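You operate a simulated robot arm through the tools that you are given. There is no shell and no other tool. Be economical: measure what you need, move in short steps, check, and stop when the job is done.

The job below is to be done with a simulated two-armed robot. You get a single attempt, and the scene is never put back.

Task
Clear the stock box for lending: steady its lid and peel the grey label off, then take the hub out.
Fine: label in the pink tub; lid and desk hub on the grey table; then the pink lid back on.

The check looks at the end state, three seconds after you hand in, the way a careful person would. Anything else that was tipped, shoved, dropped, spilled or broken makes it a failure. Lids that push on must go on centred and level and be pressed home; caps that screw on are set level and turned clockwise until they are tight.

Robot
Two 6-joint arms with two-finger grippers on one trunk, on a base that drives. Base frame: it is fixed to the floor where the robot stands at the start and does not move with it; the origin is under the middle of the robot, x ahead of it, y to its left, z up; the surface under the hand at the start is at about z = 740. Lengths are in mm, angles in degrees, forces in N, time in s.
The left shoulder is at the start at [60, 143, 850], the right one opposite. With the tool pointing down near the work surface each hand reaches from about 320 to 720 mm from the robot's upright axis, wherever it stands, measured 20 degrees to its own side. Places, roughly: grey table [700, -500, 700]; pink lid (24x18x5 cm) [500, 300, 800]; pink tub (13x11x6 cm) [700, 0, 800]; stock [500, 300, 700]. Payload 2.45 kg a hand.
The tool frame of a hand sits at the grasp point between the pads (the TCP): z along the fingers, y along the line on which they close. The tips reach 26 mm beyond it. Largest opening 96 mm; the body of the gripper starts 69 mm behind the TCP.
Orientation is told as [roll, pitch, yaw] about the base's x, y, z axes, in that order, counted from this pose: with the fingers straight down and closing along the base's y, the tool's x points along the base's -x, its y along +y and its z along -z.

Tools
- The arms move only by the tool arm_command. It takes "left_increments", "right_increments" or both (then of equal length, played together; a hand with none holds still); each is a list of rows, each a list of 3 entries, a list of its own where there are three numbers: the shift along the base's x, y, z in units of 150 mm (1.0 is 150 mm), then the turn, a rotation vector about the base's x, y, z in units of 90 degrees (1.0 is 90 degrees), then the opening, from 0 (shut) to 1 (fully open). In form: [[[dx, dy, dz], [wx, wy, wz], claw], ...]. A call has 1 to 10 rows; each row is the pose to reach, as a shift and turn from the pose commanded when the call began. A call with a number of a shift or a turn outside -1 to 1 is refused whole. Rows are played at 5 a second. More than 50 mm and 8.6 degrees between two rows, or a gripper value outside its range, and nothing of the call is played. A pose out of reach is approached as far as the arm can. The call stops where the force on the tool passes 50 N (or 10 N more than at its start, if that is more) or the arm is blocked; 0.2 s more then pass. The fingers move at their own pace and stop on an object; they squeeze with about 41 N. The grip force told is the motor's: it shows also when the fingers shut on nothing. Time passes only in rows, and 0.2 s behind the last, so rows that repeat a pose let the fingers close. The reply holds the time, the measured pose of the TCP, the force on the tool along the base axes, the opening and the grip force, in the units named above and with some noise, with the torque about the TCP (base axes, N m) and any sound that the robot's microphone picked up.
- Cameras (640 x 400 px; columns grow to the right, rows downward): "scene" is now at [124.8, 37, 1444.2]; the picture's right is [0.49, -0.87, -0.00], its down [-0.71, -0.40, -0.58] and it looks along [0.50, 0.28, -0.82] (base axes); focal length 278 px, centre (320, 200). "left" rides on the left gripper at [82, -3, -98] in its tool frame; the picture's right is [0.04, 1.00, 0.00], its down [-0.73, 0.03, -0.68] and it looks along [-0.68, 0.03, 0.73] (tool axes); focal length 256 px, centre (320, 200). "right" rides on the right gripper at [82, 3, -98] in its tool frame; the picture's right is [-0.04, 1.00, 0.00], its down [-0.73, -0.03, -0.68] and it looks along [-0.68, -0.03, 0.73] (tool axes); focal length 256 px, centre (320, 200). There is no depth. A picture from a camera that has moved, and an enlarged one, comes with that camera's place and axes in the base frame and with its lens.
- get_image(camera): a new picture of that camera. The clock stands still meanwhile.
- lift_body(by): slides the trunk up (or, below 0, down) by that many mm; the arms and the scene camera ride with it, the base frame stays. It gives what a move gives, with no picture.
- base_move(legs): drives the robot by 1 to 6 legs, each [ahead, turn to the left] in mm and degrees, along the robot's own axes; the way and the turn of a leg run together, so that a leg with both is an arc; at most 1500 mm and 180 degrees a leg. The arms and the cameras ride along, it lands a little off, and it stops where it bumps. It gives what a move gives.
- aim_head(pan, tilt): turns the head with the scene camera to pan (to the left, within 86 degrees either way) and tilt (down, from -29 to 69), counted from straight ahead of the robot. It gives what a move gives.
- close_up(camera, box): a new picture of the part [left, top, right, bottom] of that camera's present view, enlarged. The clock stands still meanwhile.
- sign_off(): hands the job in; it is judged then, once.

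Work in short steps. Places have to be worked out from the pictures, the camera data and where the tool is seen: move nearer, look again, correct. Check each grasp and each placing, and mend what went wrong. You have 120 turns and 100 pictures in all, those below and enlarged ones among them. Open the grippers and draw the arms clear of the work before you hand the job in, unless the task says otherwise; then end with one line.

The tools are called after "Call:" as a command line: name --argument value ..., lists and objects as JSON in quotes. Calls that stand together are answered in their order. arm_command: Moves the arms, as the interface text tells. Its arguments: {"type":"object","properties":{"left_increments":{"type":"array","items":{"type":"array"}},"right_increments":{"type":"array","items":{"type":"array"}}},"required":[]} The other tools are called the same way: lift_body (by) slides the trunk up or down; base_move (legs) drives the base; aim_head (pan, tilt) turns the head that bears the scene camera; get_image (camera) takes a picture; close_up (camera, box) takes an enlarged picture of a part of a camera's view; sign_off () hands the job in.

At the start:

```text
time_s: 0.0
left_tool_pos: [375.0, 381.2, 1037.1]
left_ee_rot: [0.1, -0.1, -0.3]
left_contact_force: [-0.4, 0.5, -0.3]
left_moment: [0.02, 0.02, 0.01]
left_opening: 96.3
left_finger_force: 0.0
right_tool_pos: [367.9, -40.7, 1077.5]
right_ee_rot: [0.0, -0.1, -0.4]
right_contact_force: [-0.3, -1.1, 0.8]
right_moment: [0.02, -0.01, 0.0]
right_opening: 96.0
right_finger_force: 0.1
trunk travel left (down, up): [-475.0, 115.0]
robot x, y, heading: [-1.0, -0.2, 0.0]
head pan, tilt: [29.5, 54.7]
```

scene: 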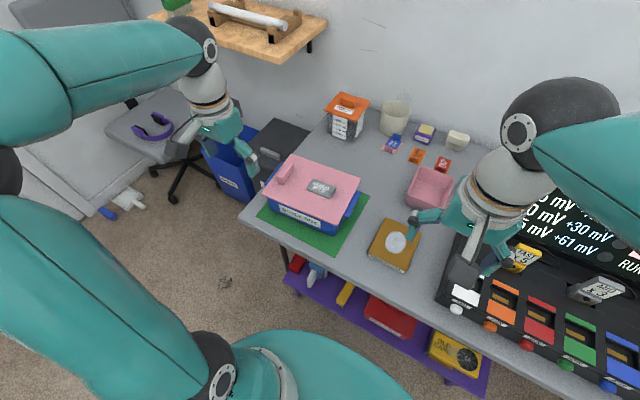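
right: 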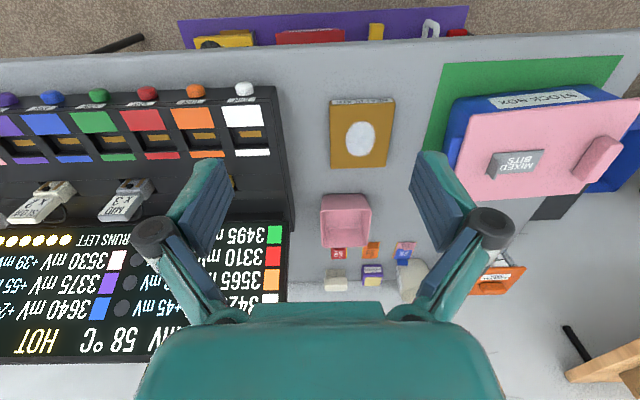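
left: 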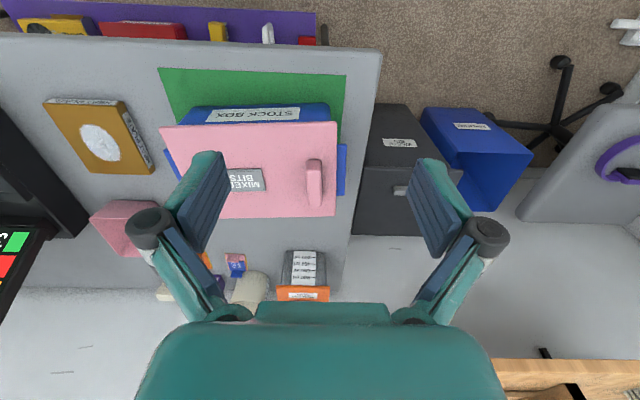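

I see the stock box with its pink lid, a label "MIXED BITS" on top and a handle block. I look closer at it.

Call:
close_up --camera "scene" --box '[230, 80, 490, 280]'

Call:
close_up --camera "left" --box '[140, 60, 400, 230]'

Call:
close_up --camera "right" --box '[400, 30, 640, 220]'

```text
2.00 times, centred on (360, 180) of scene
camera zoom: at [124.8, 37.0, 1444.2], right [0.49, -0.87, 0.0], down [-0.71, -0.4, -0.58], along [0.5, 0.28, -0.82], focal length 555 px, centre (240, 240)
```

zoom: 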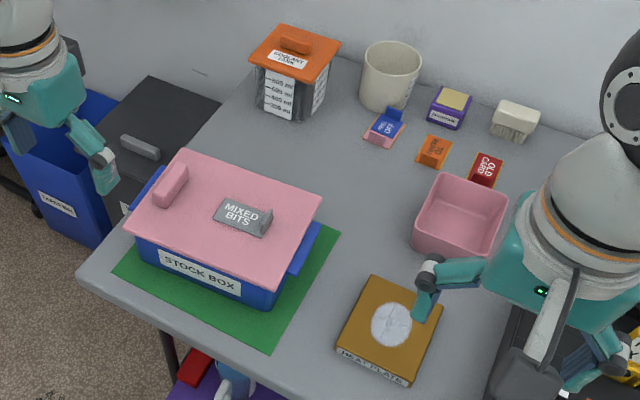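

```text
2.35 times, centred on (270, 145) of left
camera zoom: at [292.9, 378.7, 1133.9], right [-0.04, 1.0, 0.0], down [0.73, 0.03, 0.68], along [0.68, 0.02, -0.73], focal length 602 px, centre (438, 329)
```

zoom: 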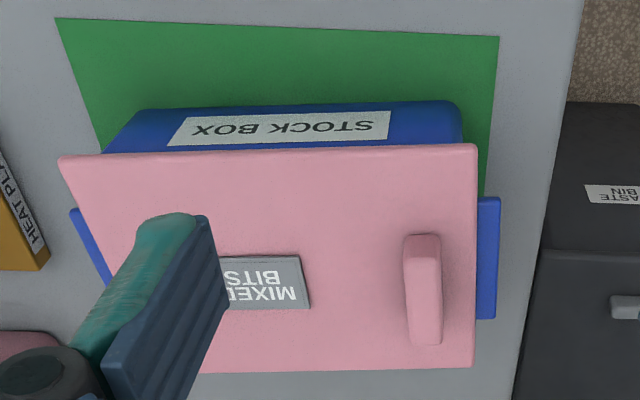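

```text
2.11 times, centred on (520, 125) of right
camera zoom: at [287.6, -35.9, 1174.9], right [0.05, 1.0, 0.0], down [0.73, -0.03, 0.68], along [0.68, -0.03, -0.73], focal length 539 px, centre (-101, 358)
```

zoom: 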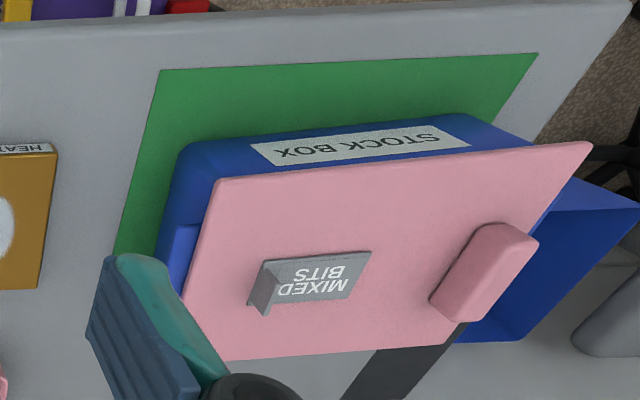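

Triangulating gives the lid top at about z=835 and the label's +y edge at y≈300, x 514–556. I zoom in on the tab.

Call:
close_up --camera "right" --box '[480, 130, 560, 185]'

Call:
close_up --camera "scene" --box '[260, 150, 370, 220]'

```text
7.27 times, centred on (520, 158) of right
camera zoom: at [287.6, -35.9, 1174.9], right [0.05, 1.0, 0.0], down [0.73, -0.03, 0.68], along [0.68, -0.03, -0.73], focal length 1862 px, centre (-1134, 509)
```

zoom: 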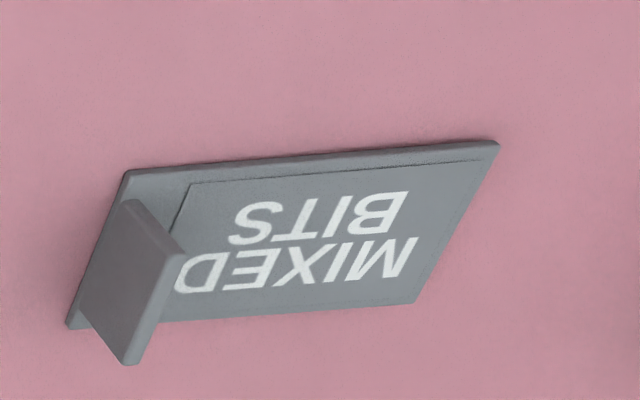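

```text
5.71 times, centred on (315, 185) of scene
camera zoom: at [124.8, 37.0, 1444.2], right [0.49, -0.87, 0.0], down [-0.71, -0.4, -0.58], along [0.5, 0.28, -0.82], focal length 1587 px, centre (349, 286)
```

zoom: 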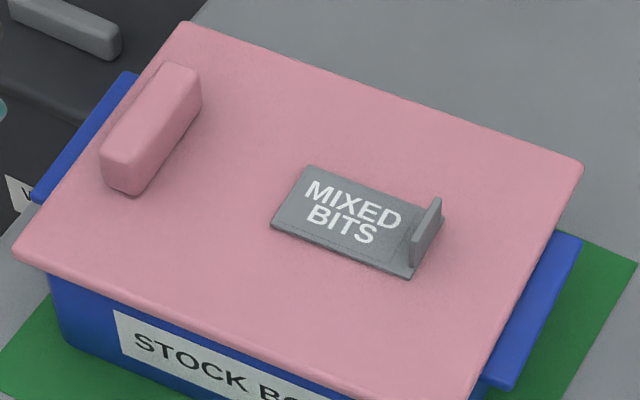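

The tab is a thin fin in the x–z plane near (538, 228, 838–859), and the pink handle is a block near (525, 376) with its top at about 850. I bring both hands above them to look closer, starting with the left.

Call:
arm_command --left_increments '[[[0.25, -0.01, -0.17], [0, 0, 0], 0.6], [[0.5, -0.02, -0.34], [0, 0, 0], 0.6], [[0.75, -0.03, -0.5], [0, 0, 0], 0.6], [[1.0, -0.03, -0.7], [0, 0, 0], 0.6]]'

Call:
get_image --camera "left"

```text
time_s: 1.0
left_tool_pos: [526.0, 375.9, 931.7]
left_ee_rot: [0.0, 0.0, -0.3]
left_contact_force: [0.0, -1.1, 0.1]
left_moment: [0.0, 0.03, 0.02]
left_opening: 57.6
left_finger_force: 0.1
right_tool_pos: [369.6, -40.8, 1075.6]
right_ee_rot: [0.0, 0.1, -0.3]
right_contact_force: [0.2, 0.0, 0.2]
right_moment: [-0.03, 0.02, 0.02]
right_opening: 95.9
right_finger_force: 0.0
trunk travel left (down, up): [-475.0, 115.0]
robot x, y, heading: [-1.1, -2.0, -0.0]
head pan, tilt: [29.5, 54.7]
```

```text
91 pictures are left
camera left: at [444.3, 374.1, 1028.7], right [-0.04, 1.0, 0.0], down [0.73, 0.03, 0.68], along [0.68, 0.02, -0.73], focal length 256 px, centre (320, 200)
```

left: 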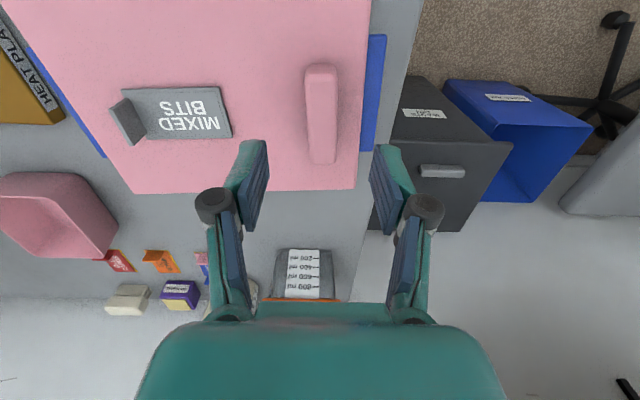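

The handle centre is about (531, 377), turned about +3.5°. I lower the left hand around it, without closing yet.

Call:
arm_command --left_increments '[[[0.033, 0.007, -0.1], [0, 0, 0.039], 0.6], [[0.033, 0.007, -0.25], [0, 0, 0.039], 0.6], [[0.033, 0.007, -0.4], [0, 0, 0.039], 0.6], [[0.033, 0.007, -0.46], [0, 0, 0.039], 0.6]]' --right_increments '[[[0.25, 0.3, -0.1], [0, 0, 0], 0.6], [[0.5, 0.6, -0.2], [0, 0, 0], 0.6], [[0.75, 0.9, -0.3], [0, 0, 0], 0.6], [[0.9, 1.0, -0.45], [0, 0, 0], 0.6]]'

Call:
get_image --camera "left"

Call:
get_image --camera "right"

```text
refused: row 1 steps farther than a row can; nothing moved
```

```text
90 pictures are left
camera left: at [444.3, 374.1, 1028.7], right [-0.04, 1.0, 0.0], down [0.73, 0.03, 0.68], along [0.68, 0.02, -0.73], focal length 256 px, centre (320, 200)
```

left: 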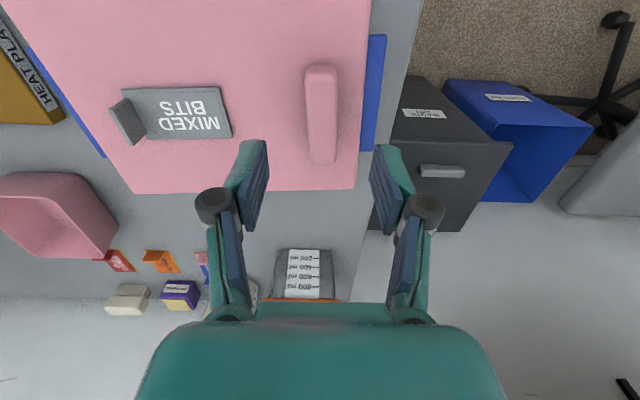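

```text
89 pictures are left
camera right: at [288.8, -35.7, 1175.0], right [0.05, 1.0, 0.0], down [0.73, -0.03, 0.68], along [0.68, -0.03, -0.74], focal length 256 px, centre (320, 200)
```

right: 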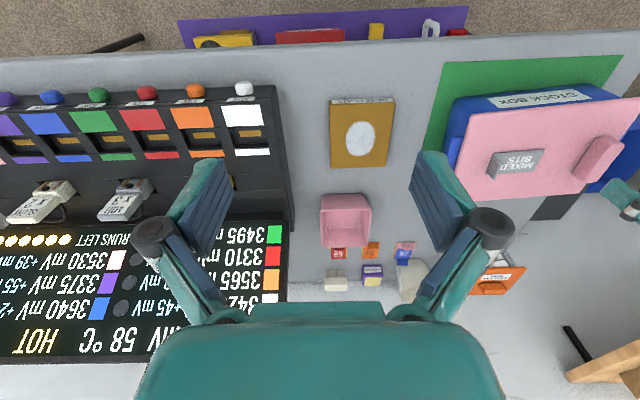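

The right rows were too long, so I use smaller steps. The right hand goes only as far as y≈109 for now.

Call:
arm_command --left_increments '[[[0.033, 0.007, -0.1], [0, 0, 0.02], 0.6], [[0.033, 0.007, -0.2], [0, 0, 0.039], 0.6], [[0.033, 0.007, -0.3], [0, 0, 0.039], 0.6], [[0.033, 0.007, -0.4], [0, 0, 0.039], 0.6], [[0.033, 0.007, -0.47], [0, 0, 0.039], 0.6]]' --right_increments '[[[0.18, 0.2, -0.1], [0, 0, 0], 0.6], [[0.36, 0.4, -0.2], [0, 0, 0], 0.6], [[0.54, 0.6, -0.3], [0, 0, 0], 0.6], [[0.72, 0.8, -0.4], [0, 0, 0], 0.6], [[0.9, 1.0, -0.5], [0, 0, 0], 0.6]]'

Call:
get_image --camera "left"

Call:
get_image --camera "right"

```text
time_s: 2.2
left_tool_pos: [530.5, 378.9, 861.6]
left_ee_rot: [0.0, 0.1, 3.3]
left_contact_force: [-0.4, -0.5, 0.4]
left_moment: [0.02, 0.04, 0.04]
left_opening: 57.5
left_finger_force: 0.0
right_tool_pos: [506.4, 107.7, 1006.6]
right_ee_rot: [0.2, 0.0, -0.6]
right_contact_force: [0.0, 0.2, -0.5]
right_moment: [0.0, 0.03, -0.02]
right_opening: 57.8
right_finger_force: 0.1
trunk travel left (down, up): [-475.0, 115.0]
robot x, y, heading: [0.9, 1.8, -0.1]
head pan, tilt: [29.5, 54.7]
```

```text
88 pictures are left
camera left: at [449.5, 370.8, 958.5], right [-0.1, 1.0, 0.0], down [0.73, 0.07, 0.68], along [0.67, 0.07, -0.73], focal length 256 px, centre (320, 200)
```

left: 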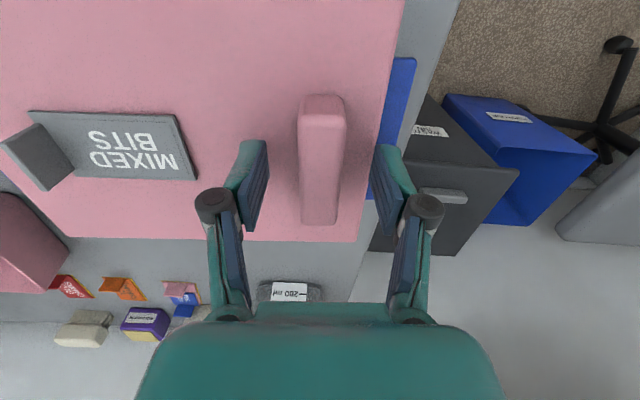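

```text
87 pictures are left
camera right: at [425.0, 112.4, 1102.9], right [0.05, 1.0, 0.0], down [0.73, -0.04, 0.68], along [0.68, -0.03, -0.73], focal length 256 px, centre (320, 200)
```

right: 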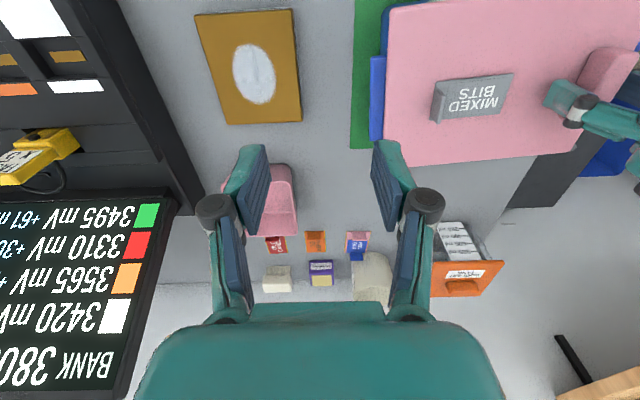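

The left fingers straddle the handle. I lower 4 mm more and close on it, with repeat rows so the fingers can settle.

Call:
arm_command --left_increments '[[[0, 0, -0.027], [0, 0, 0], 0.6], [[0, 0, -0.027], [0, 0, 0], 0.1], [[0, 0, -0.027], [0, 0, 0], 0.1], [[0, 0, -0.027], [0, 0, 0], 0.1]]' --right_increments '[[[0.0, 0.2, -0.08], [0, 0, 0], 0.6], [[0.03, 0.4, -0.16], [0, 0, 0], 0.6], [[0.06, 0.6, -0.24], [0, 0, 0], 0.6], [[0.07, 0.77, -0.35], [0, 0, 0], 0.4]]'

Call:
get_image --camera "right"

Call:
get_image --camera "left"

```text
time_s: 3.0
left_tool_pos: [530.2, 379.2, 858.4]
left_ee_rot: [0.2, -0.4, 3.2]
left_contact_force: [2.9, 1.1, 9.7]
left_moment: [0.16, 0.51, -0.06]
left_opening: 21.7
left_finger_force: 38.5
right_tool_pos: [573.3, 91.5, 960.7]
right_ee_rot: [1.1, 2.2, -11.4]
right_contact_force: [-0.7, 0.4, 0.5]
right_moment: [0.0, -0.01, 0.02]
right_opening: 57.7
right_finger_force: 0.0
right hand out of reach, approached as far as the arm can: row 3
trunk travel left (down, up): [-475.0, 115.0]
robot x, y, heading: [0.4, -0.2, -0.0]
head pan, tilt: [29.5, 54.7]
stopped in row 3 (right hand): the arm was blocked; the commanded pose is now the measured one
```

```text
86 pictures are left
camera right: at [497.7, 109.0, 1061.3], right [0.24, 0.97, 0.02], down [0.74, -0.19, 0.65], along [0.63, -0.14, -0.76], focal length 256 px, centre (320, 200)
```

right: 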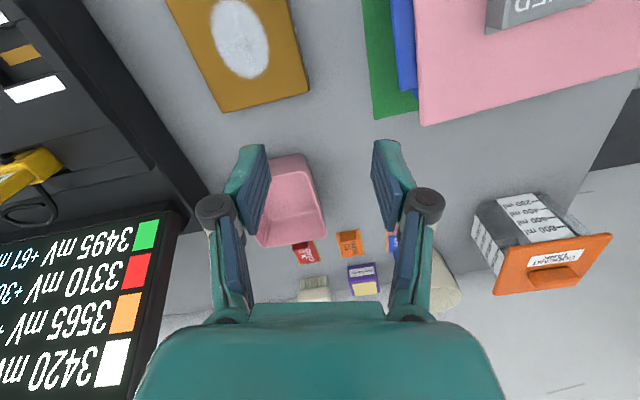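

```text
85 pictures are left
camera left: at [448.3, 370.3, 954.4], right [-0.1, 1.0, 0.0], down [0.73, 0.07, 0.68], along [0.68, 0.07, -0.73], focal length 256 px, centre (320, 200)
```

left: 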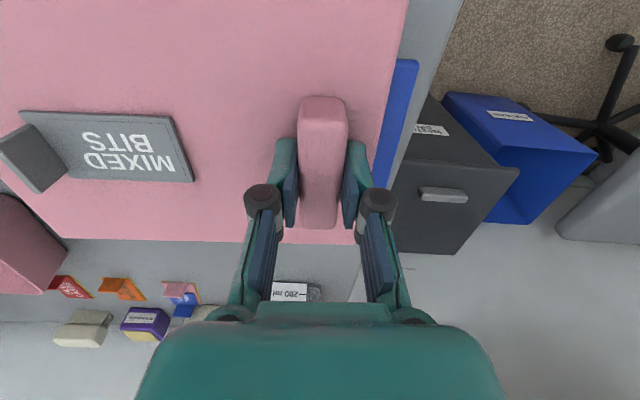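

The left hand gripped the handle, but the right hand cannot get that far left from this stance. I will release, retract both hands and turn the robot to face the box, starting by opening and lifting the left hand.

Call:
arm_command --left_increments '[[[0, 0, 0], [0, 0, 0], 0.6], [[0, 0, 0], [0, 0, 0], 0.6], [[0, 0, 0.25], [0, 0, 0], 0.6], [[0, 0, 0.55], [0, 0, 0], 0.6], [[-0.2, -0.15, 0.75], [0, 0, 0], 0.6], [[-0.4, -0.3, 0.9], [0, 0, 0], 0.6], [[-0.6, -0.45, 1.0], [0, 0, 0], 0.6], [[-0.8, -0.65, 1.0], [0, 0, 0], 0.6]]' --right_increments '[[[0, 0, 0], [0, 0, 0], 0.6], [[-0.15, -0.03, 0.1], [0, 0, 0], 0.6], [[-0.3, -0.1, 0.2], [0, 0, 0], 0.6], [[-0.5, -0.2, 0.35], [0, 0, 0], 0.6], [[-0.65, -0.3, 0.5], [0, 0, 0], 0.6], [[-0.8, -0.5, 0.6], [0, 0, 0], 0.6], [[-1.0, -0.65, 0.7], [0, 0, 0], 0.6], [[-1.0, -0.8, 0.8], [0, 0, 0], 0.6]]'

Call:
get_image --camera "scene"

```text
time_s: 4.8
left_tool_pos: [409.8, 278.8, 1008.7]
left_ee_rot: [0.0, 0.0, 3.3]
left_contact_force: [0.0, -0.4, 0.0]
left_moment: [-0.02, -0.04, 0.01]
left_opening: 57.6
left_finger_force: 0.2
right_tool_pos: [424.6, -27.9, 1084.8]
right_ee_rot: [1.0, 2.4, -11.3]
right_contact_force: [0.2, 0.1, 0.6]
right_moment: [-0.02, 0.0, -0.01]
right_opening: 57.6
right_finger_force: 0.0
trunk travel left (down, up): [-475.0, 115.0]
robot x, y, heading: [3.2, 0.4, 0.1]
head pan, tilt: [29.5, 54.7]
```

```text
84 pictures are left
camera scene: at [124.8, 36.1, 1444.2], right [0.49, -0.87, 0.0], down [-0.71, -0.4, -0.58], along [0.5, 0.29, -0.82], focal length 278 px, centre (320, 200)
```

scene: 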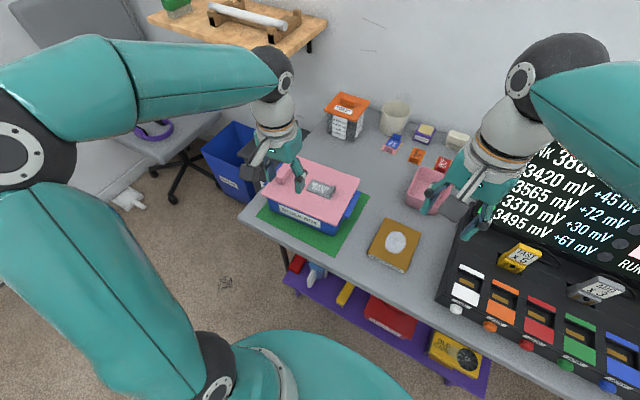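

Clear space around. I turn the robot 28° left in place.

Call:
base_move --legs '[[0, 28]]'

Call:
aim_head --pan 0 --tilt 55

Call:
get_image --camera "scene"

```text
time_s: 6.7
left_tool_pos: [226.1, 440.3, 1007.5]
left_ee_rot: [0.0, -0.2, 31.4]
left_contact_force: [-0.6, 0.5, -0.1]
left_moment: [-0.01, 0.03, -0.01]
left_opening: 57.9
left_finger_force: 0.1
right_tool_pos: [384.3, 176.1, 1083.1]
right_ee_rot: [0.8, 2.4, 16.9]
right_contact_force: [-0.2, -0.6, -0.5]
right_moment: [-0.01, -0.02, 0.0]
right_opening: 58.0
right_finger_force: 0.1
trunk travel left (down, up): [-475.0, 115.0]
robot x, y, heading: [6.6, -18.0, 28.3]
head pan, tilt: [29.5, 54.7]
```

```text
time_s: 7.7
left_tool_pos: [225.5, 439.1, 1009.1]
left_ee_rot: [0.0, -0.1, 31.4]
left_contact_force: [-0.2, -0.2, 0.3]
left_moment: [0.02, 0.0, 0.04]
left_opening: 57.8
left_finger_force: 0.1
right_tool_pos: [384.8, 175.9, 1082.1]
right_ee_rot: [1.0, 2.4, 16.9]
right_contact_force: [-0.4, 0.5, -0.5]
right_moment: [0.01, -0.03, -0.03]
right_opening: 57.6
right_finger_force: 0.1
trunk travel left (down, up): [-475.0, 115.0]
robot x, y, heading: [5.8, -18.1, 28.3]
head pan, tilt: [0.0, 55.0]
```

```text
83 pictures are left
camera scene: at [125.1, 46.4, 1443.7], right [0.47, -0.88, 0.0], down [-0.72, -0.39, -0.57], along [0.5, 0.27, -0.82], focal length 278 px, centre (320, 200)
```

scene: 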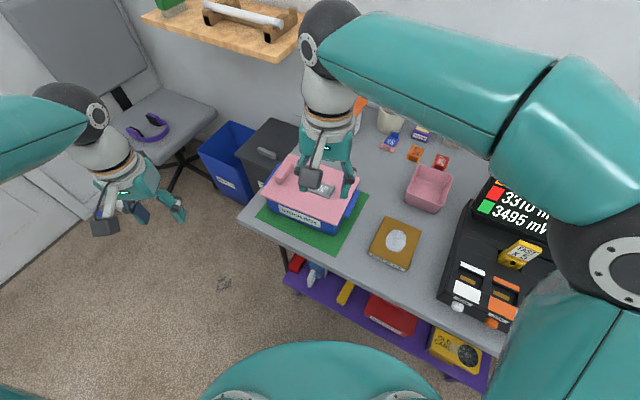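

Turned well. Now I move both hands back over the work: the right one toward the tab, the left one toward the handle, both squared to a yaw of about 3.5°.

Call:
arm_command --left_increments '[[[0.2, -0.04, 0], [0, 0, -0.06], 0.6], [[0.4, -0.08, 0], [0, 0, -0.12], 0.6], [[0.6, -0.12, 0], [0, 0, -0.18], 0.6], [[0.8, -0.16, 0], [0, 0, -0.25], 0.6], [[1.0, -0.2, 0], [0, 0, -0.311], 0.6]]' --right_increments '[[[0.2, 0.07, -0.17], [-0.002, -0.005, -0.03], 0.4], [[0.4, 0.14, -0.34], [-0.004, -0.01, -0.06], 0.4], [[0.6, 0.21, -0.5], [-0.006, -0.015, -0.09], 0.4], [[0.8, 0.28, -0.65], [-0.009, -0.02, -0.12], 0.4], [[1.0, 0.35, -0.8], [-0.011, -0.027, -0.149], 0.4]]'

Call:
get_image --camera "right"

```text
time_s: 8.9
left_tool_pos: [378.6, 411.0, 1006.6]
left_ee_rot: [-0.1, 0.0, 3.4]
left_contact_force: [0.1, -0.1, 0.1]
left_moment: [-0.02, 0.01, 0.01]
left_opening: 57.6
left_finger_force: 0.1
right_tool_pos: [535.4, 228.3, 962.2]
right_ee_rot: [-0.5, 0.3, 3.2]
right_contact_force: [0.4, -0.4, 0.1]
right_moment: [-0.05, 0.03, 0.02]
right_opening: 38.2
right_finger_force: 0.0
trunk travel left (down, up): [-475.0, 115.0]
robot x, y, heading: [6.6, -16.2, 28.2]
head pan, tilt: [0.0, 55.0]
```

```text
82 pictures are left
camera right: at [454.8, 227.8, 1059.4], right [-0.02, 1.0, -0.01], down [0.74, 0.02, 0.68], along [0.68, 0.01, -0.74], focal length 256 px, centre (320, 200)
```

right: 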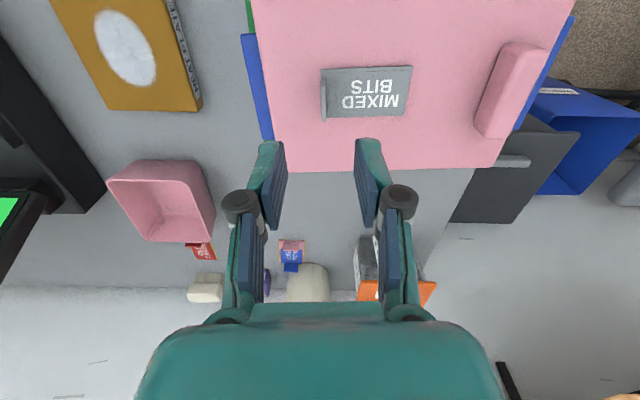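

The tab is at about (538, 231). I bring the left hand over the handle and the right hand to z≈905, then check.

Call:
arm_command --left_increments '[[[0.25, -0.06, -0.1], [0, 0, 0], 0.6], [[0.5, -0.11, -0.25], [0, 0, 0], 0.6], [[0.75, -0.17, -0.4], [0, 0, 0], 0.6], [[1.0, -0.215, -0.6], [0, 0, 0], 0.6]]' --right_increments '[[[0.02, 0.02, -0.1], [0.005, -0.003, 0.003], 0.4], [[0.02, 0.02, -0.2], [0.005, -0.003, 0.003], 0.4], [[0.02, 0.02, -0.3], [0.005, -0.003, 0.003], 0.4], [[0.02, 0.02, -0.38], [0.005, -0.003, 0.003], 0.4]]'

Call:
get_image --camera "right"

Call:
get_image --camera "left"

```text
time_s: 9.9
left_tool_pos: [527.4, 378.5, 916.6]
left_ee_rot: [-0.2, 0.1, 3.6]
left_contact_force: [0.1, 0.1, 0.3]
left_moment: [-0.01, 0.04, 0.02]
left_opening: 57.8
left_finger_force: 0.2
right_tool_pos: [538.2, 231.9, 905.5]
right_ee_rot: [-0.1, 0.0, 3.7]
right_contact_force: [0.6, 0.6, 0.0]
right_moment: [0.04, 0.04, 0.01]
right_opening: 38.2
right_finger_force: 0.0
trunk travel left (down, up): [-475.0, 115.0]
robot x, y, heading: [6.7, -18.6, 28.3]
head pan, tilt: [0.0, 55.0]
```

```text
81 pictures are left
camera right: at [457.4, 230.2, 1002.1], right [-0.02, 1.0, 0.0], down [0.73, 0.02, 0.68], along [0.68, 0.02, -0.73], focal length 256 px, centre (320, 200)
```

right: 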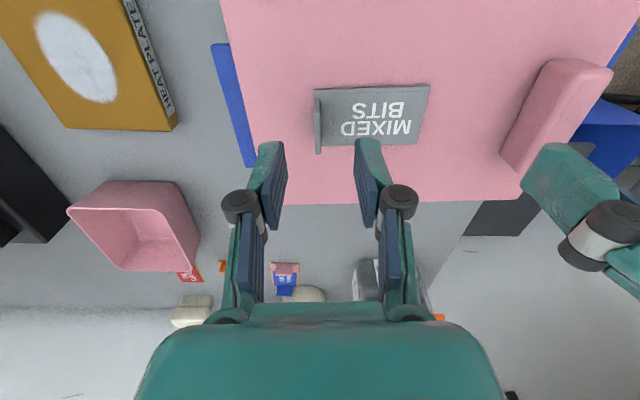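

```text
80 pictures are left
camera left: at [446.1, 370.1, 1014.9], right [-0.1, 0.99, 0.0], down [0.73, 0.07, 0.68], along [0.68, 0.07, -0.73], focal length 256 px, centre (320, 200)
```

left: 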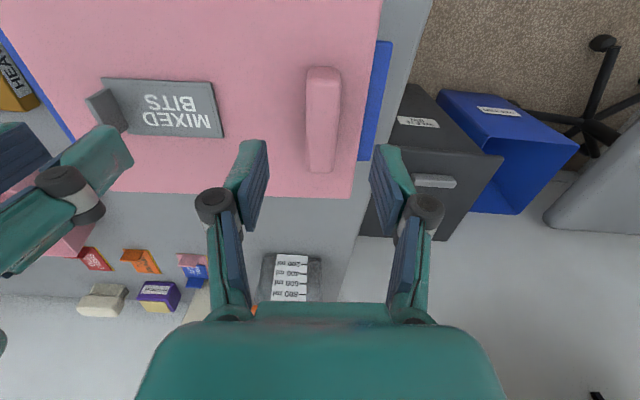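

Both are aligned. The left hand descends and grips the handle first.

Call:
arm_command --left_increments '[[[0.02, 0.003, -0.15], [0, 0, 0], 0.6], [[0.02, 0.003, -0.3], [0, 0, 0], 0.6], [[0.02, 0.003, -0.385], [0, 0, 0], 0.6], [[0.02, 0.003, -0.385], [0, 0, 0], 0.1], [[0.02, 0.003, -0.385], [0, 0, 0], 0.1], [[0.02, 0.003, -0.385], [0, 0, 0], 0.1]]'

Call:
arm_command --right_increments '[[[0, 0, -0.1], [0, 0, 0], 0.4], [[0, 0, -0.2], [0, 0, 0], 0.4], [[0, 0, -0.27], [0, 0, 0], 0.4]]'

Call:
get_image --camera "right"

Call:
get_image --camera "left"

```text
time_s: 11.3
left_tool_pos: [529.2, 377.5, 860.2]
left_ee_rot: [0.0, 0.0, 3.5]
left_contact_force: [0.3, -0.1, -0.6]
left_moment: [0.08, 0.02, 0.0]
left_opening: 21.1
left_finger_force: 41.4
right_tool_pos: [538.0, 231.6, 905.7]
right_ee_rot: [0.0, -0.1, 3.7]
right_contact_force: [0.0, -0.8, 0.0]
right_moment: [-0.02, -0.01, 0.01]
right_opening: 38.5
right_finger_force: 0.0
trunk travel left (down, up): [-475.0, 115.0]
robot x, y, heading: [8.2, -22.3, 28.4]
head pan, tilt: [0.0, 55.0]
```

```text
time_s: 12.1
left_tool_pos: [530.7, 379.8, 860.0]
left_ee_rot: [0.0, -0.2, 3.5]
left_contact_force: [0.2, -0.3, 0.5]
left_moment: [0.05, 0.0, 0.01]
left_opening: 21.1
left_finger_force: 40.9
right_tool_pos: [537.9, 232.0, 864.8]
right_ee_rot: [0.0, -0.1, 3.7]
right_contact_force: [0.0, 0.2, -0.3]
right_moment: [-0.04, 0.02, -0.03]
right_opening: 38.4
right_finger_force: 0.2
trunk travel left (down, up): [-475.0, 115.0]
robot x, y, heading: [9.0, -16.7, 28.3]
head pan, tilt: [0.0, 55.0]
```

```text
79 pictures are left
camera right: at [456.1, 230.2, 962.2], right [-0.02, 1.0, 0.0], down [0.73, 0.02, 0.68], along [0.68, 0.02, -0.73], focal length 256 px, centre (320, 200)
```

right: 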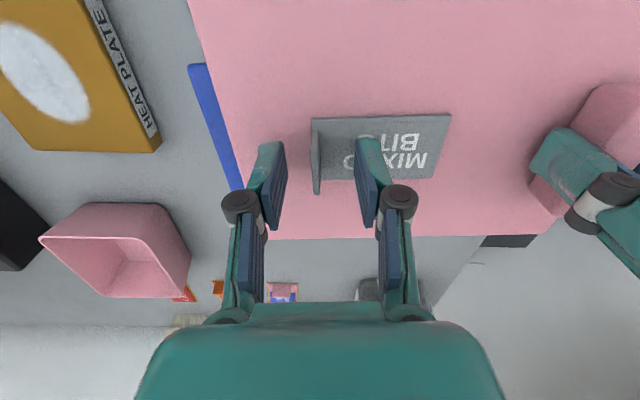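

```text
78 pictures are left
camera left: at [448.3, 370.6, 957.7], right [-0.1, 0.99, 0.0], down [0.73, 0.07, 0.68], along [0.68, 0.07, -0.73], focal length 256 px, centre (320, 200)
```

left: 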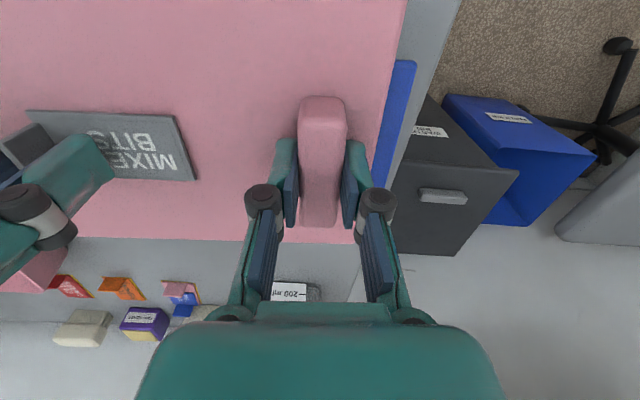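

The tab stands between the right fingers. I lower 4 mm and close on it.

Call:
arm_command --right_increments '[[[0, 0, -0.027], [0, 0, 0], 0.4], [[0, 0, -0.027], [0, 0, 0], 0.0], [[0, 0, -0.027], [0, 0, 0], 0.0], [[0, 0, -0.027], [0, 0, 0], 0.0]]'

Call:
close_up --camera "right" --box '[220, 90, 480, 250]'

```text
time_s: 13.1
left_tool_pos: [529.2, 378.3, 861.0]
left_ee_rot: [0.1, 0.0, 3.4]
left_contact_force: [-1.1, 8.2, -0.3]
left_moment: [0.21, 0.16, 0.01]
left_opening: 21.2
left_finger_force: 40.9
right_tool_pos: [537.0, 231.1, 861.0]
right_ee_rot: [-0.1, -0.2, 3.7]
right_contact_force: [0.5, -8.8, 1.7]
right_moment: [-0.19, -0.04, -0.02]
right_opening: 6.1
right_finger_force: 32.1
trunk travel left (down, up): [-475.0, 115.0]
robot x, y, heading: [9.1, -20.3, 28.2]
head pan, tilt: [0.0, 55.0]
```

```text
2.46 times, centred on (350, 170) of right
camera zoom: at [455.9, 229.6, 958.3], right [-0.02, 1.0, 0.0], down [0.73, 0.02, 0.68], along [0.68, 0.01, -0.73], focal length 630 px, centre (246, 274)
```

zoom: 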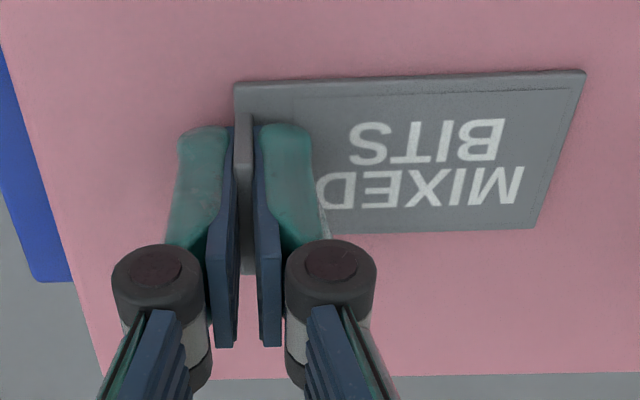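

The tab is gripped (6 mm). I peel slowly, hinging up from the tab end while the left hand holds the lid down.

Call:
arm_command --right_increments '[[[0, 0.009, 0.02], [-0.028, 0, 0], 0.0], [[0, 0.019, 0.04], [-0.056, 0, 0], 0.0], [[0, 0.03, 0.06], [-0.083, 0, 0], 0.0], [[0, 0.042, 0.08], [-0.111, 0, 0], 0.0], [[0, 0.055, 0.098], [-0.139, 0, 0], 0.0], [[0, 0.068, 0.116], [-0.167, 0, 0], 0.0]]'

Call:
get_image --camera "right"

Call:
get_image --camera "left"

```text
time_s: 14.5
left_tool_pos: [530.5, 379.0, 859.7]
left_ee_rot: [-0.1, 0.0, 3.4]
left_contact_force: [-0.2, -0.6, -1.9]
left_moment: [0.16, 0.03, -0.01]
left_opening: 21.0
left_finger_force: 40.8
right_tool_pos: [537.2, 242.3, 878.9]
right_ee_rot: [-15.0, 0.9, 3.5]
right_contact_force: [0.2, 1.3, 0.6]
right_moment: [0.04, -0.03, 0.01]
right_opening: 5.9
right_finger_force: 32.2
trunk travel left (down, up): [-475.0, 115.0]
robot x, y, heading: [7.2, -19.9, 28.4]
head pan, tilt: [0.0, 55.0]
```

```text
76 pictures are left
camera right: at [455.7, 266.1, 973.1], right [-0.02, 0.97, -0.26], down [0.73, 0.19, 0.65], along [0.68, -0.17, -0.71], focal length 256 px, centre (320, 200)
```

right: 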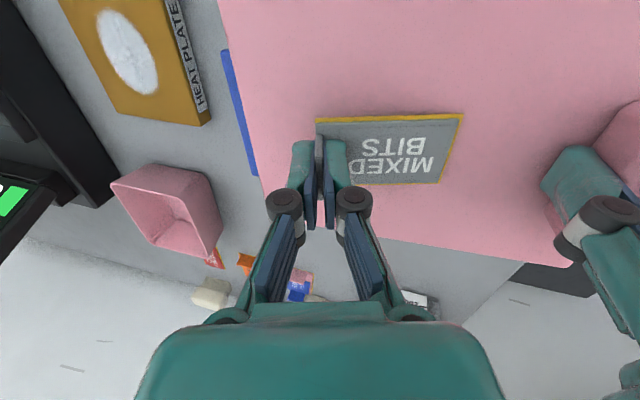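

```text
75 pictures are left
camera left: at [448.2, 370.4, 957.3], right [-0.1, 0.99, 0.0], down [0.73, 0.07, 0.68], along [0.68, 0.07, -0.73], focal length 256 px, centre (320, 200)
```

left: 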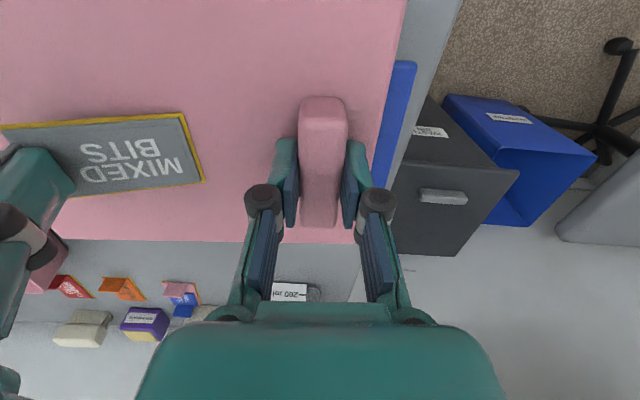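

The yellow edge shows the label has come away. I lift it straight up and bring the tool back upright.

Call:
arm_command --right_increments '[[[0, 0.0, 0.1], [0, 0, 0], 0.0], [[0, 0, 0.3], [0.05, 0, 0], 0.0], [[0, -0.05, 0.55], [0.11, 0, 0], 0.0], [[0, -0.1, 0.75], [0.167, -0.01, 0], 0.0]]'

Call:
get_image --camera "right"

Call:
get_image --camera "left"

Call:
get_image --camera "scene"

```text
time_s: 15.5
left_tool_pos: [529.3, 378.4, 860.9]
left_ee_rot: [-0.1, -0.1, 3.3]
left_contact_force: [-0.7, -0.4, -1.0]
left_moment: [0.07, 0.03, -0.01]
left_opening: 21.0
left_finger_force: 41.1
right_tool_pos: [537.1, 227.5, 991.1]
right_ee_rot: [0.0, -1.0, 3.5]
right_contact_force: [0.2, -0.4, 0.1]
right_moment: [0.0, 0.0, 0.02]
right_opening: 5.9
right_finger_force: 31.7
trunk travel left (down, up): [-475.0, 115.0]
robot x, y, heading: [7.4, -19.7, 28.2]
head pan, tilt: [0.0, 55.0]
```

```text
74 pictures are left
camera right: at [453.7, 225.6, 1087.3], right [-0.02, 1.0, 0.0], down [0.72, 0.02, 0.69], along [0.69, 0.02, -0.72], focal length 256 px, centre (320, 200)
```

right: 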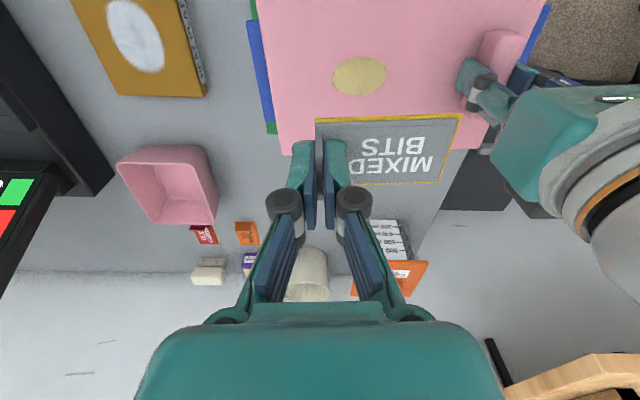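

```text
73 pictures are left
camera left: at [447.9, 370.1, 958.1], right [-0.1, 0.99, 0.0], down [0.73, 0.07, 0.68], along [0.68, 0.07, -0.73], focal length 256 px, centre (320, 200)
```

left: 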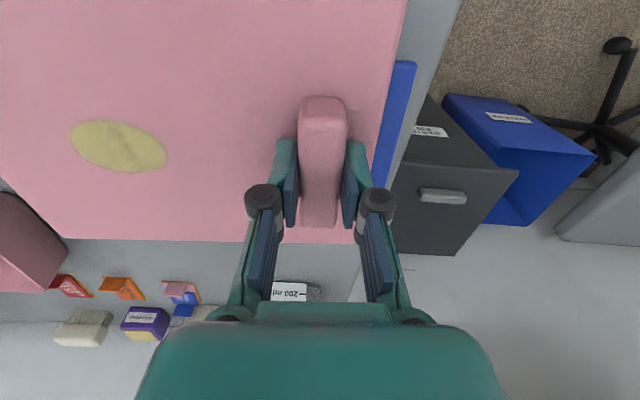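

```text
72 pictures are left
camera scene: at [125.4, 45.4, 1443.7], right [0.47, -0.88, 0.0], down [-0.72, -0.39, -0.57], along [0.5, 0.27, -0.82], focal length 278 px, centre (320, 200)
```

scene: 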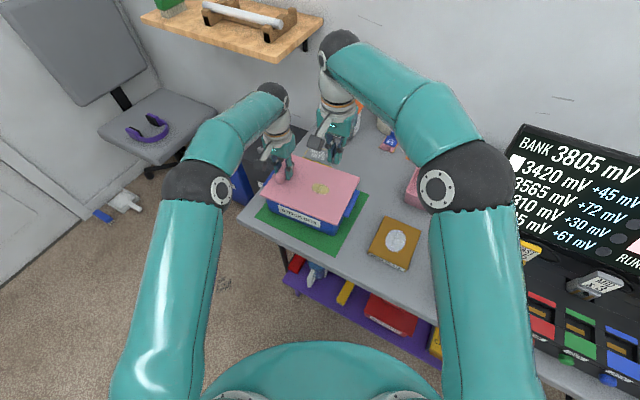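

The label is off, hanging from the tab with its sticky side down. The tub centre works out at about (723, 3), so I release the lid, raise the left hand, and turn back toward the tub.

Call:
arm_command --left_increments '[[[0, 0, 0], [0, 0, 0], 0.6], [[0, 0, 0], [0, 0, 0], 0.6], [[0, 0, 0.25], [0, 0, 0], 0.6], [[0, 0, 0.55], [0, 0, 0], 0.6], [[-0.2, 0, 0.75], [0, 0, 0], 0.6], [[-0.4, 0, 0.9], [0, 0, 0], 0.6], [[-0.6, 0, 1.0], [0, 0, 0], 0.6], [[-0.8, 0, 1.0], [0, 0, 0], 0.6]]'

Call:
base_move --legs '[[0, -28], [60, 0]]'

Call:
get_image --camera "right"

Call:
get_image --camera "scene"

```text
time_s: 17.3
left_tool_pos: [408.8, 377.9, 1009.4]
left_ee_rot: [0.1, -0.1, 3.4]
left_contact_force: [0.5, 0.5, 0.6]
left_moment: [-0.01, -0.01, 0.01]
left_opening: 57.4
left_finger_force: 0.1
right_tool_pos: [536.6, 227.6, 990.7]
right_ee_rot: [0.0, -1.0, 3.5]
right_contact_force: [0.8, -0.1, -0.5]
right_moment: [-0.01, 0.02, -0.01]
right_opening: 5.8
right_finger_force: 31.8
trunk travel left (down, up): [-475.0, 115.0]
robot x, y, heading: [6.4, -18.7, 28.1]
head pan, tilt: [0.0, 55.0]
```

```text
time_s: 19.8
left_tool_pos: [613.0, 137.2, 1008.4]
left_ee_rot: [0.0, 0.3, -24.9]
left_contact_force: [0.0, -0.6, -0.9]
left_moment: [0.15, 0.11, 0.04]
left_opening: 57.7
left_finger_force: 0.0
right_tool_pos: [654.6, -56.5, 987.8]
right_ee_rot: [-0.1, -0.7, -24.9]
right_contact_force: [0.0, -1.8, -1.1]
right_moment: [0.1, 0.09, 0.01]
right_opening: 6.0
right_finger_force: 31.5
trunk travel left (down, up): [-475.0, 115.0]
robot x, y, heading: [68.0, 3.6, 0.3]
head pan, tilt: [0.0, 55.0]
```

```text
71 pictures are left
camera right: at [580.8, -18.3, 1084.2], right [0.46, 0.89, 0.0], down [0.65, -0.33, 0.69], along [0.61, -0.32, -0.73], focal length 256 px, centre (320, 200)
```

right: 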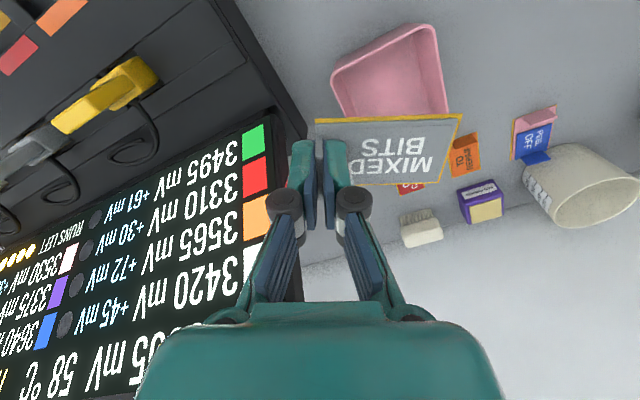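

```text
70 pictures are left
camera scene: at [206.9, -1.3, 1443.1], right [0.01, -1.0, 0.0], down [-0.82, 0.0, -0.57], along [0.57, 0.01, -0.82], focal length 278 px, centre (320, 200)
```

scene: 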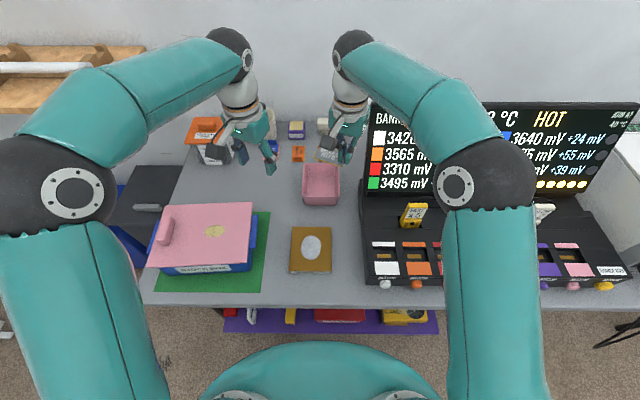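

The tub centre is confirmed at about (725, 4). I square the right hand, bring the label over the tub, and pull the left hand back.

Call:
arm_command --right_increments '[[[0.12, 0.05, -0.05], [0, 0, 0.07], 0.0], [[0.24, 0.1, -0.1], [0, 0, 0.14], 0.0], [[0.36, 0.15, -0.2], [0, 0, 0.21], 0.0], [[0.46, 0.2, -0.35], [0, 0.01, 0.277], 0.0]]' --left_increments '[[[-0.25, 0.05, 0], [0, 0, 0], 0.6], [[-0.5, 0.1, 0], [0, 0, 0], 0.6], [[-0.75, 0.15, 0], [0, 0, 0], 0.6], [[-1.0, 0.2, 0], [0, 0, 0], 0.6]]'

Call:
get_image --camera "right"

Call:
close_up --camera "scene" --box '[260, 100, 400, 220]'

```text
time_s: 20.8
left_tool_pos: [456.6, 169.7, 1010.0]
left_ee_rot: [-0.1, -0.1, -24.9]
left_contact_force: [-0.2, 0.1, 0.2]
left_moment: [0.03, 0.0, 0.01]
left_opening: 57.6
left_finger_force: 0.0
right_tool_pos: [704.5, -27.8, 936.8]
right_ee_rot: [-0.3, -0.1, 0.1]
right_contact_force: [-0.3, -0.4, 0.2]
right_moment: [0.05, -0.01, -0.02]
right_opening: 5.8
right_finger_force: 31.8
right hand out of reach, approached as far as the arm can: row 4
trunk travel left (down, up): [-475.0, 115.0]
robot x, y, heading: [66.8, 1.0, 0.3]
head pan, tilt: [0.0, 55.0]
```

```text
69 pictures are left
camera right: at [622.5, -22.7, 1033.9], right [0.04, 1.0, -0.01], down [0.73, -0.02, 0.68], along [0.68, -0.03, -0.73], focal length 256 px, centre (320, 200)
```

right: 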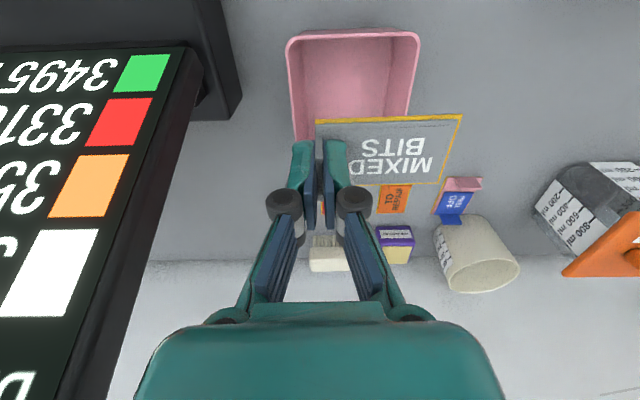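

```text
3.33 times, centred on (330, 160) of scene
camera zoom: at [199.6, 2.4, 1444.0], right [0.01, -1.0, 0.0], down [-0.82, -0.01, -0.57], along [0.57, 0.0, -0.82], focal length 926 px, centre (287, 333)
```

zoom: 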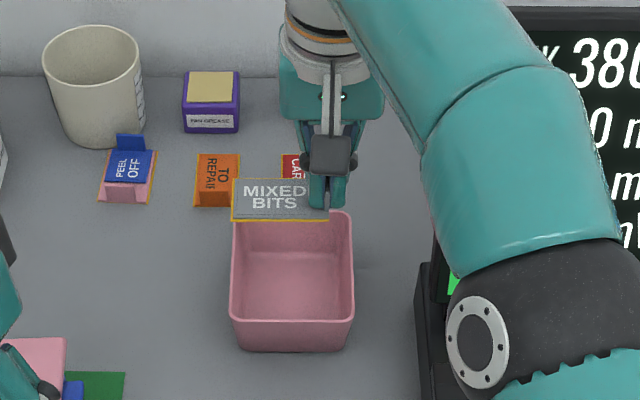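

The tub rim spans x 662–780, y −56–52, and the label would sit inside it. I shift 5 mm in −y and lower into the tub.

Call:
arm_command --right_increments '[[[0, -0.033, -0.25], [0, 0, 0], 0.0], [[0, -0.033, -0.5], [0, 0, 0], 0.0], [[0, -0.033, -0.7], [0, 0, 0], 0.0], [[0, -0.033, -0.85], [0, 0, 0], 0.0]]'

Call:
get_image --camera "right"

Call:
close_up --camera "scene" --box '[260, 100, 400, 220]'

```text
time_s: 21.8
left_tool_pos: [458.4, 170.1, 1010.3]
left_ee_rot: [-0.1, 0.0, -25.0]
left_contact_force: [0.0, 0.1, 0.6]
left_moment: [-0.01, -0.01, -0.01]
left_opening: 57.7
left_finger_force: 0.0
right_tool_pos: [705.2, -31.9, 806.7]
right_ee_rot: [-0.4, -0.1, -0.1]
right_contact_force: [0.6, 0.6, 1.0]
right_moment: [-0.01, 0.0, 0.02]
right_opening: 5.8
right_finger_force: 32.5
trunk travel left (down, up): [-475.0, 115.0]
robot x, y, heading: [66.4, 3.9, 0.4]
head pan, tilt: [0.0, 55.0]
```

```text
67 pictures are left
camera right: at [623.6, -27.5, 904.5], right [0.04, 1.0, -0.01], down [0.73, -0.03, 0.68], along [0.68, -0.03, -0.73], focal length 256 px, centre (320, 200)
```

right: 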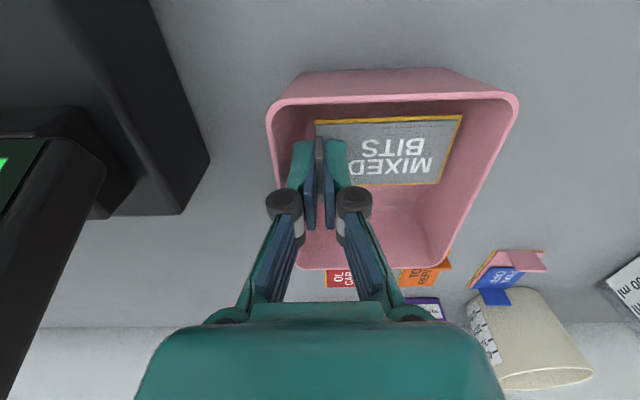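

```text
3.33 times, centred on (330, 160) of scene
camera zoom: at [202.0, 2.7, 1443.7], right [0.01, -1.0, 0.0], down [-0.82, -0.01, -0.57], along [0.57, 0.0, -0.82], focal length 926 px, centre (287, 333)
```

zoom: 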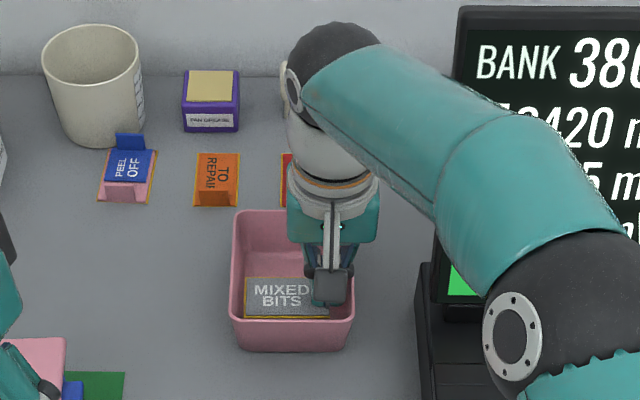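

The label is inside the tub. I ease 10 mm in +x, lower 18 mm more, and open a little to drop it.

Call:
arm_command --right_increments '[[[0.07, 0.01, -0.06], [0, 0, 0], 0.0], [[0.07, 0.01, -0.13], [0, 0, 0], 0.0], [[0.07, 0.01, -0.13], [0, 0, 0], 0.22], [[0.07, 0.01, -0.13], [0, 0, 0], 0.22]]'

Call:
get_image --camera "right"

```text
time_s: 22.8
left_tool_pos: [459.5, 170.2, 1009.4]
left_ee_rot: [-0.1, -0.1, -25.0]
left_contact_force: [0.1, -0.3, 0.6]
left_moment: [0.01, -0.03, 0.01]
left_opening: 57.6
left_finger_force: 0.1
right_tool_pos: [716.2, -31.0, 787.6]
right_ee_rot: [-0.3, 0.0, 0.1]
right_contact_force: [1.3, -0.1, 0.2]
right_moment: [0.0, 0.01, 0.03]
right_opening: 20.8
right_finger_force: 0.1
trunk travel left (down, up): [-475.0, 115.0]
robot x, y, heading: [64.9, -3.6, 0.2]
head pan, tilt: [0.0, 55.0]
```

```text
65 pictures are left
camera right: at [633.8, -26.1, 885.4], right [0.04, 1.0, -0.01], down [0.73, -0.03, 0.68], along [0.68, -0.03, -0.73], focal length 256 px, centre (320, 200)
```

right: 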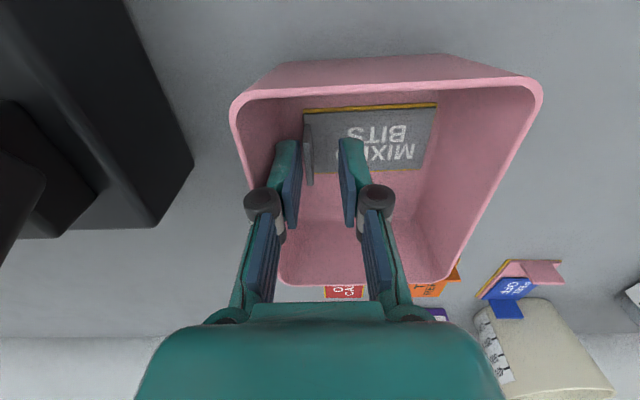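

The label dropped flat on the tub floor. I raise the right hand straight up and retract it.

Call:
arm_command --right_increments '[[[0, 0, 0.2], [0, 0, 0], 0.22], [[0, 0, 0.5], [0, 0, 0], 0.22], [[0, 0, 0.8], [0, 0, 0], 0.22], [[-0.2, 0, 1.0], [0, 0, 0], 0.22], [[-0.5, 0, 1.0], [0, 0, 0], 0.22], [[-0.8, -0.05, 1.0], [0, 0, 0], 0.22], [[-1.0, -0.1, 1.0], [0, 0, 0], 0.22]]'

Call:
arm_command --right_increments '[[[-0.2, 0, 0.2], [0, 0, 0], 0.22], [[-0.4, 0, 0.4], [0, 0, 0], 0.22], [[-0.6, 0, 0.55], [0, 0, 0], 0.22]]' --left_increments '[[[-0.1, 0.0, 0.0], [0, 0, 0.08], 0.6], [[-0.2, 0.0, 0.0], [0, 0, 0.16], 0.6], [[-0.3, 0.0, 0.0], [0, 0, 0.24], 0.6]]'

Call:
get_image --camera "scene"

```text
time_s: 24.4
left_tool_pos: [458.1, 168.9, 1010.0]
left_ee_rot: [0.1, 0.1, -25.0]
left_contact_force: [0.8, 0.3, 0.7]
left_moment: [-0.01, 0.02, 0.03]
left_opening: 57.6
left_finger_force: 0.0
right_tool_pos: [564.2, -44.6, 939.3]
right_ee_rot: [-0.3, -0.2, 0.0]
right_contact_force: [-0.7, -0.4, 0.4]
right_moment: [0.01, 0.01, -0.02]
right_opening: 20.9
right_finger_force: 0.1
trunk travel left (down, up): [-475.0, 115.0]
robot x, y, heading: [69.4, -2.7, 0.7]
head pan, tilt: [0.0, 55.0]
```

```text
time_s: 25.2
left_tool_pos: [412.0, 169.3, 1010.3]
left_ee_rot: [0.0, -0.1, -3.4]
left_contact_force: [0.2, 0.3, 0.8]
left_moment: [0.0, -0.05, 0.02]
left_opening: 57.6
left_finger_force: 0.1
right_tool_pos: [471.6, -45.2, 1022.9]
right_ee_rot: [-0.3, -0.2, 0.1]
right_contact_force: [-0.4, -0.1, 0.9]
right_moment: [-0.03, 0.0, -0.02]
right_opening: 21.1
right_finger_force: 0.0
trunk travel left (down, up): [-475.0, 115.0]
robot x, y, heading: [67.9, 0.7, 0.1]
head pan, tilt: [0.0, 55.0]
```

```text
64 pictures are left
camera scene: at [199.2, 2.7, 1444.0], right [0.01, -1.0, 0.0], down [-0.82, -0.01, -0.57], along [0.57, 0.0, -0.82], focal length 278 px, centre (320, 200)
```

scene: 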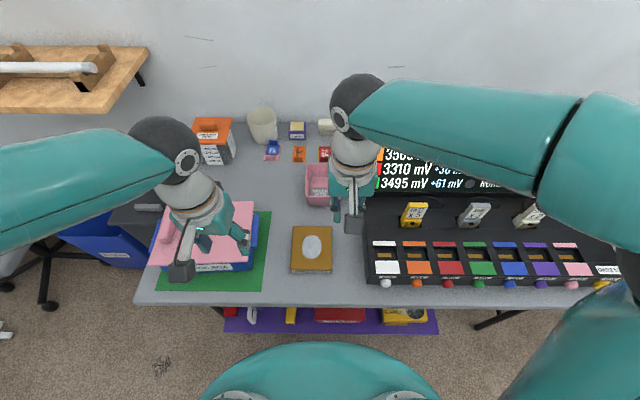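

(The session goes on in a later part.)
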